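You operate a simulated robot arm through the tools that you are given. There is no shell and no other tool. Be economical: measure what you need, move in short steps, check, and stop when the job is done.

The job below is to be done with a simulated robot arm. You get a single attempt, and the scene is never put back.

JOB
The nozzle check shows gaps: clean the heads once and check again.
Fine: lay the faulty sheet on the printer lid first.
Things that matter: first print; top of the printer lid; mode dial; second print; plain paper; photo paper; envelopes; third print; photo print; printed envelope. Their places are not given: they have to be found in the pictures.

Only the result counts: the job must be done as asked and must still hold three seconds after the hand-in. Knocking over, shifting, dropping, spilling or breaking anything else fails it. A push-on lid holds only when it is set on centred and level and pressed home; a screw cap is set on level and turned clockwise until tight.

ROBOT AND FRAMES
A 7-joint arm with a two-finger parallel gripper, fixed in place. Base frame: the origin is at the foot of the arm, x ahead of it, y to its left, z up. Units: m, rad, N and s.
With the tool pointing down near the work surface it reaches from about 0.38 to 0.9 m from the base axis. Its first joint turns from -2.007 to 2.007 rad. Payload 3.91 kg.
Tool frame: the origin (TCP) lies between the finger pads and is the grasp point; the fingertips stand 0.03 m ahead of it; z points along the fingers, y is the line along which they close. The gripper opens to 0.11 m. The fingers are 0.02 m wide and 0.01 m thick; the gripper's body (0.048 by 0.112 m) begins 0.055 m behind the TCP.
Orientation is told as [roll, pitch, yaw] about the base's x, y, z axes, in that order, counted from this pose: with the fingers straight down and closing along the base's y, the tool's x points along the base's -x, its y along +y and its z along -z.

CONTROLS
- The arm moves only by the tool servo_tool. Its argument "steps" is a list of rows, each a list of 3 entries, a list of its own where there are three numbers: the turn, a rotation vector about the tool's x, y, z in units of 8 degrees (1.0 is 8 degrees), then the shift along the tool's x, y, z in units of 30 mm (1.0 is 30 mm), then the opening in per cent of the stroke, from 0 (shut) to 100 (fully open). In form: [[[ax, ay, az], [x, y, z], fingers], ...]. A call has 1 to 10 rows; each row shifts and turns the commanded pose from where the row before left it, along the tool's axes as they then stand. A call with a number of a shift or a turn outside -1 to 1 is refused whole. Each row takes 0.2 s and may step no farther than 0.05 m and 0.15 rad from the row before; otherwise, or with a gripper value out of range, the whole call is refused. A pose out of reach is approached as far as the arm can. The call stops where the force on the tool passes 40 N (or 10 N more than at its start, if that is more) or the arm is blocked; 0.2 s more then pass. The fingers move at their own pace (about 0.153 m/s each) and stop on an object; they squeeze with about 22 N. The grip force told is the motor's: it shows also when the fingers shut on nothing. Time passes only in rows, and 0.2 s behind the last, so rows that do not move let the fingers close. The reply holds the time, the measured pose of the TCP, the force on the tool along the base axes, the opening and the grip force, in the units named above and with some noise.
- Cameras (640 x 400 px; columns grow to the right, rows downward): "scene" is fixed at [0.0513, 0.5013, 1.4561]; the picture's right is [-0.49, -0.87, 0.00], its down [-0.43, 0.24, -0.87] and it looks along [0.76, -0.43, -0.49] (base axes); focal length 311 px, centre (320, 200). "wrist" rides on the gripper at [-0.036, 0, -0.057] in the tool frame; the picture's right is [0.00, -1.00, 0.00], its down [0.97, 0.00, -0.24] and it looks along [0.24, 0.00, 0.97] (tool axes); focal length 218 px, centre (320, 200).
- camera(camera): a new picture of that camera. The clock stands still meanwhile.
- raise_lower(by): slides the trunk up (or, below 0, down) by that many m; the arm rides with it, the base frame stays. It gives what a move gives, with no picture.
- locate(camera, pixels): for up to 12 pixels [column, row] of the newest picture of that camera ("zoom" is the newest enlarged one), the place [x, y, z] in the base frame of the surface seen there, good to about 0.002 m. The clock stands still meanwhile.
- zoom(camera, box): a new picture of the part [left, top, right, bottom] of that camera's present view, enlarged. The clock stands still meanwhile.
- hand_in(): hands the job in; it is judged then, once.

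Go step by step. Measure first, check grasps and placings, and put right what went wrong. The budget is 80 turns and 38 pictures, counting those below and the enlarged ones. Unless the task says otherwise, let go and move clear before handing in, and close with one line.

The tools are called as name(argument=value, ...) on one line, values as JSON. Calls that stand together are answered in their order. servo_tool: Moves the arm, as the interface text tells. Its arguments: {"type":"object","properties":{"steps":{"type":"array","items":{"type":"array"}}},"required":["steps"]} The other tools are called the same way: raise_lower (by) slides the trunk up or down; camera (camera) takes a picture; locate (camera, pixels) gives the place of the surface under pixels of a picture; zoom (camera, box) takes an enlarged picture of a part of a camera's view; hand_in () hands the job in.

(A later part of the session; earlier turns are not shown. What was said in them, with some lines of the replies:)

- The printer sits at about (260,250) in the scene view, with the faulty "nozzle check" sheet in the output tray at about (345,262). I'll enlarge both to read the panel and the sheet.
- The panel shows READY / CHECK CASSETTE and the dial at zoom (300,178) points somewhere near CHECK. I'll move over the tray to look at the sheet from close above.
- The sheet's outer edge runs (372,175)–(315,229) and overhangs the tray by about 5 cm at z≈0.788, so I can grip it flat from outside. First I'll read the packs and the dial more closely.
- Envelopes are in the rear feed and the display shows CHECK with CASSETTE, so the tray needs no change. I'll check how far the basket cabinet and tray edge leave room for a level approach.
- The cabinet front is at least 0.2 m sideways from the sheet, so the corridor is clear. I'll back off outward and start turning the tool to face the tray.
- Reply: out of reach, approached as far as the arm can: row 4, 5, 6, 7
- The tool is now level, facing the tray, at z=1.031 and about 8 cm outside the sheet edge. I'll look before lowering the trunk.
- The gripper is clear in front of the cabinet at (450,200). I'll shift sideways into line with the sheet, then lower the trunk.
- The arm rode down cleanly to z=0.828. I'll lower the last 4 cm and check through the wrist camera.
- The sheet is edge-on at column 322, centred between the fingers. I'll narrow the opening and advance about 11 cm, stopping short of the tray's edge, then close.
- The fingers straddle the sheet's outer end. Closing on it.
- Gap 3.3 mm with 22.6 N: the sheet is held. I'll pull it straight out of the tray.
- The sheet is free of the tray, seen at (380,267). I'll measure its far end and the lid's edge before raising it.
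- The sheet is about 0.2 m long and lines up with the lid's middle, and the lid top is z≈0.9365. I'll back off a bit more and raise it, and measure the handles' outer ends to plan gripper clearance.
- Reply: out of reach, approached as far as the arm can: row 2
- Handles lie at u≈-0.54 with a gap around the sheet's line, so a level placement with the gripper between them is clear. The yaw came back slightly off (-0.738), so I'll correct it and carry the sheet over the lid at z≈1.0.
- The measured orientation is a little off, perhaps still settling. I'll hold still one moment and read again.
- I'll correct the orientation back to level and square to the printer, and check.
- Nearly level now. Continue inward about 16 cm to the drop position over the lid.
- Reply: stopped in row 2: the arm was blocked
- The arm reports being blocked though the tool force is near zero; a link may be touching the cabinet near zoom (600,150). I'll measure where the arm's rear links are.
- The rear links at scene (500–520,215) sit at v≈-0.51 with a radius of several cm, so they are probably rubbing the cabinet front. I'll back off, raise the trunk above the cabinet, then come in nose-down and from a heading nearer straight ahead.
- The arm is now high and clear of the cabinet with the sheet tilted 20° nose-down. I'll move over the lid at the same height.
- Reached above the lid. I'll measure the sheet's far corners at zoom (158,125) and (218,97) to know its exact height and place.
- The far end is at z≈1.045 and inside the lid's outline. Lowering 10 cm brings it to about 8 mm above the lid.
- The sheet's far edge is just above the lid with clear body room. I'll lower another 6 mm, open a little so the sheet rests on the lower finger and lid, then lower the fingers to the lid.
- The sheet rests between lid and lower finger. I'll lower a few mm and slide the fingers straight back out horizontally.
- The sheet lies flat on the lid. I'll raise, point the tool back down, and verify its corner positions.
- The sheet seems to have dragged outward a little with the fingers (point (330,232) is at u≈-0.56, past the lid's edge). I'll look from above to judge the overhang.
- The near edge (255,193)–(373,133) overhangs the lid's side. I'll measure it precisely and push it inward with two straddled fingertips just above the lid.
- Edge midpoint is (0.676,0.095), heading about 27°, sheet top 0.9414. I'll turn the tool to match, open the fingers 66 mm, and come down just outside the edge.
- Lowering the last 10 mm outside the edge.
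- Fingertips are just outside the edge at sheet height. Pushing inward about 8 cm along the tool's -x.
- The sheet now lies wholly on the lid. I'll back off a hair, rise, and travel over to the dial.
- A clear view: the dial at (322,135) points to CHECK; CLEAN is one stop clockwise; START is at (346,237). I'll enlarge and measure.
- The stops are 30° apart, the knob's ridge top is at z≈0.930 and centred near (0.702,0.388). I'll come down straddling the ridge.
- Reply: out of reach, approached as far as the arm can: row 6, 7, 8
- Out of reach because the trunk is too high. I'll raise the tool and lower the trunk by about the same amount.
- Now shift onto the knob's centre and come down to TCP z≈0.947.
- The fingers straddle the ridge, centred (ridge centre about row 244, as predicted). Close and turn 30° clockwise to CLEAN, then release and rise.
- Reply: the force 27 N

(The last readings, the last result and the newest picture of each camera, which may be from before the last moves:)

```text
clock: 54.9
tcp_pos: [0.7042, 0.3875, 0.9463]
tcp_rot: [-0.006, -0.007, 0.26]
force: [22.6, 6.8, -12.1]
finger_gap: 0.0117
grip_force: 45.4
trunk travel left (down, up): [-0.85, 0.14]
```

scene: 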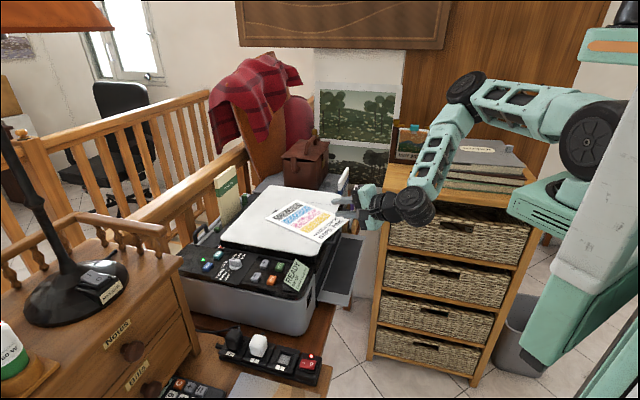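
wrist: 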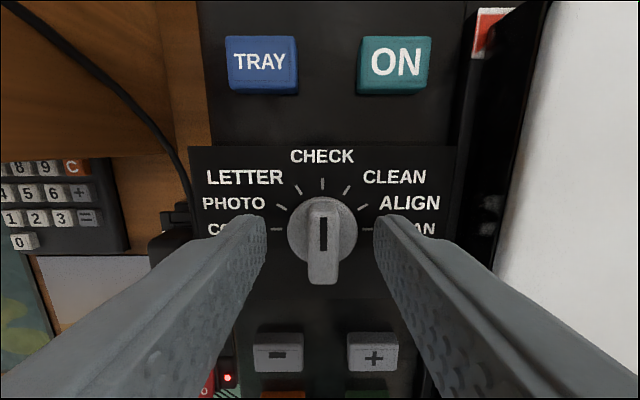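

The tool turned to yaw 0.26 (30° on) with the ridge held at 11.7 mm. Release, rise, and check the dial and display.

servo_tool(steps=[[[0, 0, 0], [0, 0, 0], 40], [[0, 0, 0], [0, 0, 0], 40], [[0, 0, 0], [0, 0, -0.7], 40], [[0, 0, 0], [0, 0, -0.7], 40], [[0, 0, 0], [0.6, 0, -1], 40], [[0, 0, 0], [0.6, 0, -1], 40], [[0, 0, 0], [0.6, 0, 0], 40], [[0, 0, 0], [0, 0, 0], 40]])

camera(camera="wrist")

```text
clock: 56.7
tcp_pos: [0.6478, 0.3718, 1.0476]
tcp_rot: [-0.006, -0.004, 0.262]
force: [0.5, -0.7, 0.3]
finger_gap: 0.044
grip_force: 0.1
trunk travel left (down, up): [-0.85, 0.14]
```

```text
7 pictures are left
```

wrist: 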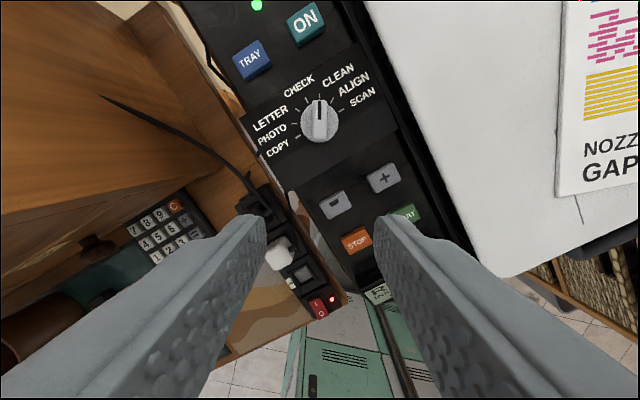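

The pointer at (320,105) now lines up with CLEAN. I'll close the fingers and hover above START at (0.643,0.288).

servo_tool(steps=[[[0, 0, 0], [0.3, -0.9, 0], 0], [[0, 0, 0], [0.3, -0.9, 0], 0], [[0, 0, 0], [0.28, -0.85, 0], 0], [[0, 0, 0], [0, 0, 0.9], 0], [[0, 0, 0], [0, 0, 0.9], 0], [[0, 0, 0], [0, 0, 0.9], 0], [[0, 0, 0], [0, 0, 0.4], 0], [[0, 0, 0], [0, 0, 0], 0]])

zoom(camera="scene", box=[180, 210, 340, 310])

```text
clock: 58.5
tcp_pos: [0.645, 0.2877, 0.9561]
tcp_rot: [-0.007, -0.005, 0.262]
force: [-0.8, -0.4, 0.7]
finger_gap: 0.0001
grip_force: 22.4
trunk travel left (down, up): [-0.85, 0.14]
```

```text
4.00 times, centred on (260, 260) of scene
```

zoom: 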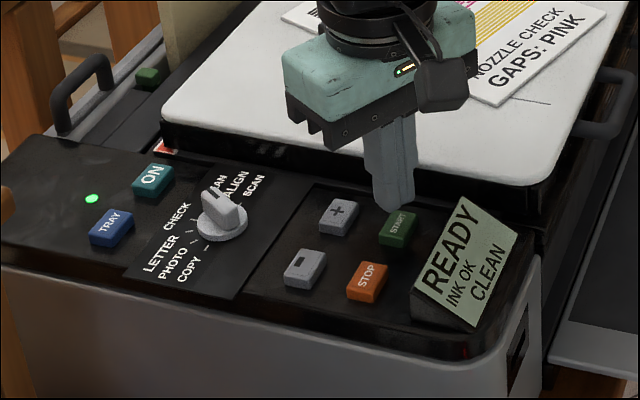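

The display now reads CLEAN, and the fingertip hangs over START. Press once: down about 18 mm in small rows, then straight up.

servo_tool(steps=[[[0, 0, 0], [0.1, 0, 0.3], 0], [[0, 0, 0], [0, 0, 0.12], 0], [[0, 0, 0], [0, 0, 0.1], 0], [[0, 0, 0], [0, 0, 0.06], 0], [[0, 0, 0], [0, 0, 0], 0]])

```text
clock: 59.7
tcp_pos: [0.6434, 0.289, 0.9397]
tcp_rot: [-0.008, -0.005, 0.262]
force: [-0.5, -1.2, 2.2]
finger_gap: 0.0
grip_force: 21.7
trunk travel left (down, up): [-0.85, 0.14]
```

Contact with 2 N and slight travel. I'll press 2.5 mm deeper without releasing, then look at the display.

servo_tool(steps=[[[0, 0, 0], [0, 0, 0.05], 0], [[0, 0, 0], [0, 0, 0.04], 0], [[0, 0, 0], [0, 0, 0], 0]])

zoom(camera="scene", box=[180, 210, 340, 310])

```text
clock: 60.5
tcp_pos: [0.6421, 0.2872, 0.9373]
tcp_rot: [-0.007, -0.008, 0.262]
force: [-1.8, -5.4, 13.0]
finger_gap: 0.0
grip_force: 22.0
trunk travel left (down, up): [-0.85, 0.14]
```

```text
4.00 times, centred on (260, 260) of scene
```

zoom: 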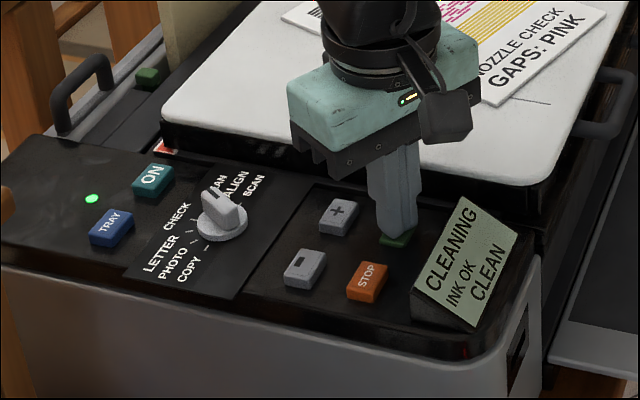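

Display says CLEANING, so the press took. I'll lift off, travel back above the dial, and let the cleaning run.

servo_tool(steps=[[[0, 0, 0], [0, 0, -0.7], 0], [[0, 0, 0], [0, 0, -0.8], 0], [[0, 0, 0], [0, 0, -0.7], 0], [[0, 0, 0], [-0.7, 0.69, 0], 40], [[0, 0, 0], [-0.7, 0.69, 0], 40], [[0, 0, 0], [-0.7, 0.69, 0], 40], [[0, 0, 0], [-0.7, 0.68, 0], 40], [[0, 0, 0], [0, 0, 0], 40], [[0, 0, 0], [0, 0, 0], 40]])

servo_tool(steps=[[[0, 0, 0], [0, 0, 0], 40], [[0, 0, 0], [0, 0, 0], 40], [[0, 0, 0], [0, 0, 0], 40], [[0, 0, 0], [0, 0, 0], 40], [[0, 0, 0], [0, 0, 0], 40], [[0, 0, 0], [0, 0, 0], 40], [[0, 0, 0], [0, 0, 0], 40], [[0, 0, 0], [0, 0, 0], 40], [[0, 0, 0], [0, 0, 0], 40], [[0, 0, 0], [0, 0, 0], 40]])

servo_tool(steps=[[[0, 0, 0], [0, 0, 0], 40], [[0, 0, 0], [0, 0, 0], 40], [[0, 0, 0], [0, 0, 0], 40], [[0, 0, 0], [0, 0, 0], 40], [[0, 0, 0], [0, 0, 0], 40], [[0, 0, 0], [0, 0, 0], 40], [[0, 0, 0], [0, 0, 0], 40], [[0, 0, 0], [0, 0, 0], 40], [[0, 0, 0], [0, 0, 0], 40], [[0, 0, 0], [0, 0, 0], 40]])

zoom(camera="scene", box=[180, 210, 340, 310])

```text
clock: 62.5
tcp_pos: [0.7016, 0.3901, 1.0039]
tcp_rot: [-0.006, -0.005, 0.262]
force: [0.4, 0.0, -0.2]
finger_gap: 0.044
grip_force: 0.1
trunk travel left (down, up): [-0.85, 0.14]
```

```text
clock: 64.7
tcp_pos: [0.7021, 0.3899, 1.0042]
tcp_rot: [-0.008, -0.007, 0.263]
force: [0.0, -0.4, -0.9]
finger_gap: 0.044
grip_force: 0.1
trunk travel left (down, up): [-0.85, 0.14]
```

```text
clock: 66.9
tcp_pos: [0.7028, 0.3898, 1.004]
tcp_rot: [-0.008, -0.004, 0.263]
force: [0.0, 0.0, 0.3]
finger_gap: 0.044
grip_force: 0.1
trunk travel left (down, up): [-0.85, 0.14]
```

```text
4.00 times, centred on (260, 260) of scene
```

zoom: 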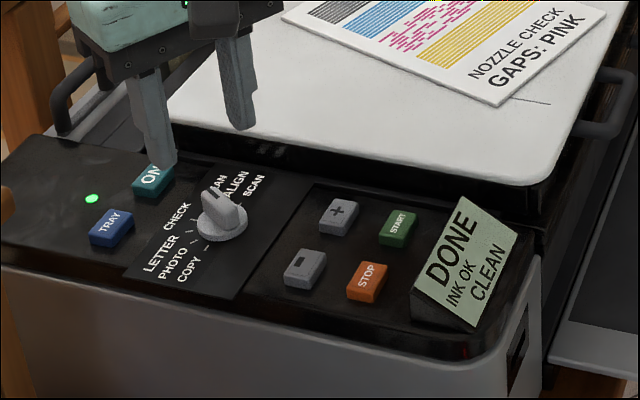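

Cleaning shows DONE. Now lower onto the knob, grip and turn 30° back counter-clockwise to CHECK, then release and rise.

servo_tool(steps=[[[0, 0, 0], [0, -0.06, 0.6], 40], [[0, 0, 0], [0, 0, 0.6], 40], [[0, 0, 0], [0, 0, 0.5], 40], [[0, 0, 0], [0, 0, 0.2], 40], [[0, 0, 0], [0, 0, 0], 40]])

servo_tool(steps=[[[0, 0, 0], [0, 0, 0], 8], [[0, 0, 0], [0, 0, 0], 0], [[0, 0, 0], [0, 0, 0], 0], [[0, 0, -0.75], [0, 0, 0], 0], [[0, 0, -0.75], [0, 0, 0], 0], [[0, 0, -0.75], [0, 0, 0], 0], [[0, 0, -0.75], [0, 0, 0], 0], [[0, 0, -0.75], [0, 0, 0], 0], [[0, 0, 0], [0, 0, 0], 0], [[0, 0, 0], [0, 0, 0], 0]])

```text
clock: 68.1
tcp_pos: [0.7029, 0.3898, 0.9456]
tcp_rot: [-0.008, -0.006, 0.261]
force: [0.2, 0.5, -0.2]
finger_gap: 0.0441
grip_force: 0.0
trunk travel left (down, up): [-0.85, 0.14]
```

```text
clock: 70.3
tcp_pos: [0.7029, 0.3872, 0.945]
tcp_rot: [-0.008, -0.002, 0.786]
force: [2.4, -23.7, 10.8]
finger_gap: 0.0122
grip_force: 45.1
trunk travel left (down, up): [-0.85, 0.14]
```

The turn reached yaw 0.786. Release, rise, move above START with closed fingers, and check the display.

servo_tool(steps=[[[0, 0, 0], [0, 0, 0], 40], [[0, 0, 0], [0, 0, 0], 40], [[0, 0, 0], [0, 0, -0.9], 40], [[0, 0, 0], [0, 0, -0.9], 40], [[0, 0, 0], [0.95, -0.23, 0], 0], [[0, 0, 0], [0.95, -0.23, 0], 0], [[0, 0, 0], [0.95, -0.23, 0], 0], [[0, 0, 0], [0.95, -0.24, 0], 0], [[0, 0, 0], [0, 0, 0], 0]])

zoom(camera="scene", box=[180, 210, 340, 310])

```text
clock: 72.3
tcp_pos: [0.6402, 0.2881, 0.9991]
tcp_rot: [-0.01, -0.001, 0.785]
force: [0.8, 0.4, 0.0]
finger_gap: 0.0
grip_force: 21.9
trunk travel left (down, up): [-0.85, 0.14]
```

```text
4.00 times, centred on (260, 260) of scene
```

zoom: 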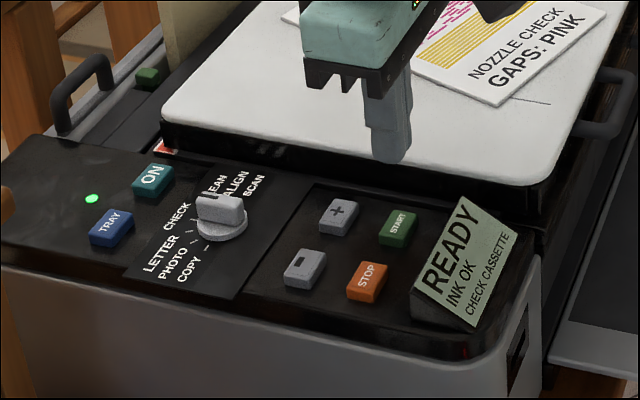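

Display: READY, CHECK CASSETTE. Press START once to the same depth as before (TCP z≈0.937), then lift and wait.

servo_tool(steps=[[[0, 0, 0], [-0.03, -0.04, 0.8], 0], [[0, 0, 0], [0, 0, 0.7], 0], [[0, 0, 0], [0, 0, 0.3], 0], [[0, 0, 0], [0, 0, 0.14], 0], [[0, 0, 0], [0, 0, 0.08], 0], [[0, 0, 0], [0, 0, 0.05], 0], [[0, 0, 0], [0, 0, 0], 0]])

```text
clock: 73.9
tcp_pos: [0.6446, 0.2874, 0.9379]
tcp_rot: [-0.01, -0.004, 0.784]
force: [2.9, -3.4, 14.0]
finger_gap: 0.0
grip_force: 21.9
trunk travel left (down, up): [-0.85, 0.14]
```

14 N at the same depth as the earlier successful press. I'll lift off and give it several seconds, then look.

servo_tool(steps=[[[0, 0, 0], [0, 0, -0.8], 0], [[0, 0, 0], [0, 0, -0.9], 0], [[0, 0, 0], [0, 0, -0.9], 0], [[0, 0, 0], [0, 0, -0.9], 0], [[0, 0, 0], [0.5, 0.5, -0.5], 0], [[0, 0, 0], [0.5, 0.5, -0.5], 0], [[0, 0, 0], [0, 0, 0], 0], [[0, 0, 0], [0, 0, 0], 0], [[0, 0, 0], [0, 0, 0], 0], [[0, 0, 0], [0, 0, 0], 0]])

servo_tool(steps=[[[0, 0, 0], [0, 0, 0], 20], [[0, 0, 0], [0, 0, 0], 20], [[0, 0, 0], [0, 0, 0], 20], [[0, 0, 0], [0, 0, 0], 20], [[0, 0, 0], [0, 0, 0], 20], [[0, 0, 0], [0, 0, 0], 20], [[0, 0, 0], [0, 0, 0], 20], [[0, 0, 0], [0, 0, 0], 20], [[0, 0, 0], [0, 0, 0], 20], [[0, 0, 0], [0, 0, 0], 20]])

servo_tool(steps=[[[0, 0, 0], [0, 0, 0], 20], [[0, 0, 0], [0, 0, 0], 20], [[0, 0, 0], [0, 0, 0], 20], [[0, 0, 0], [0, 0, 0], 20], [[0, 0, 0], [0, 0, 0], 20], [[0, 0, 0], [0, 0, 0], 20], [[0, 0, 0], [0, 0, 0], 20], [[0, 0, 0], [0, 0, 0], 20], [[0, 0, 0], [0, 0, 0], 20], [[0, 0, 0], [0, 0, 0], 20]])

zoom(camera="scene", box=[180, 160, 410, 310])

```text
clock: 76.1
tcp_pos: [0.6001, 0.2876, 1.0718]
tcp_rot: [-0.01, -0.003, 0.785]
force: [-0.1, -0.2, -0.1]
finger_gap: 0.0002
grip_force: 22.3
trunk travel left (down, up): [-0.85, 0.14]
```

```text
clock: 78.3
tcp_pos: [0.6013, 0.2879, 1.0726]
tcp_rot: [-0.009, -0.001, 0.786]
force: [-0.5, 0.2, 0.8]
finger_gap: 0.0217
grip_force: 0.0
trunk travel left (down, up): [-0.85, 0.14]
```

```text
clock: 80.5
tcp_pos: [0.6012, 0.2877, 1.0721]
tcp_rot: [-0.009, 0.0, 0.786]
force: [0.0, -0.1, -0.6]
finger_gap: 0.022
grip_force: 0.0
trunk travel left (down, up): [-0.85, 0.14]
```

```text
2.67 times, centred on (295, 235) of scene
```

zoom: 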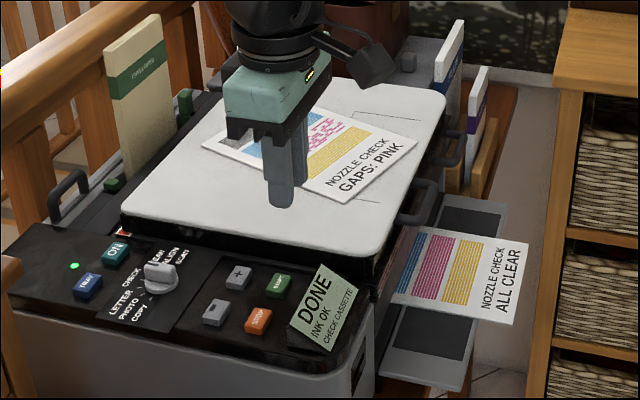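

The display reads DONE, the new sheet in the tray says ALL CLEAR, and the faulty sheet lies on the lid. The gripper is clear, so I'm handing in.

hand_in()

```text
The job is handed in.
```

The faulty sheet is lying on the printer lid, the heads were cleaned once, and the repeat nozzle check printed "ALL CLEAR".
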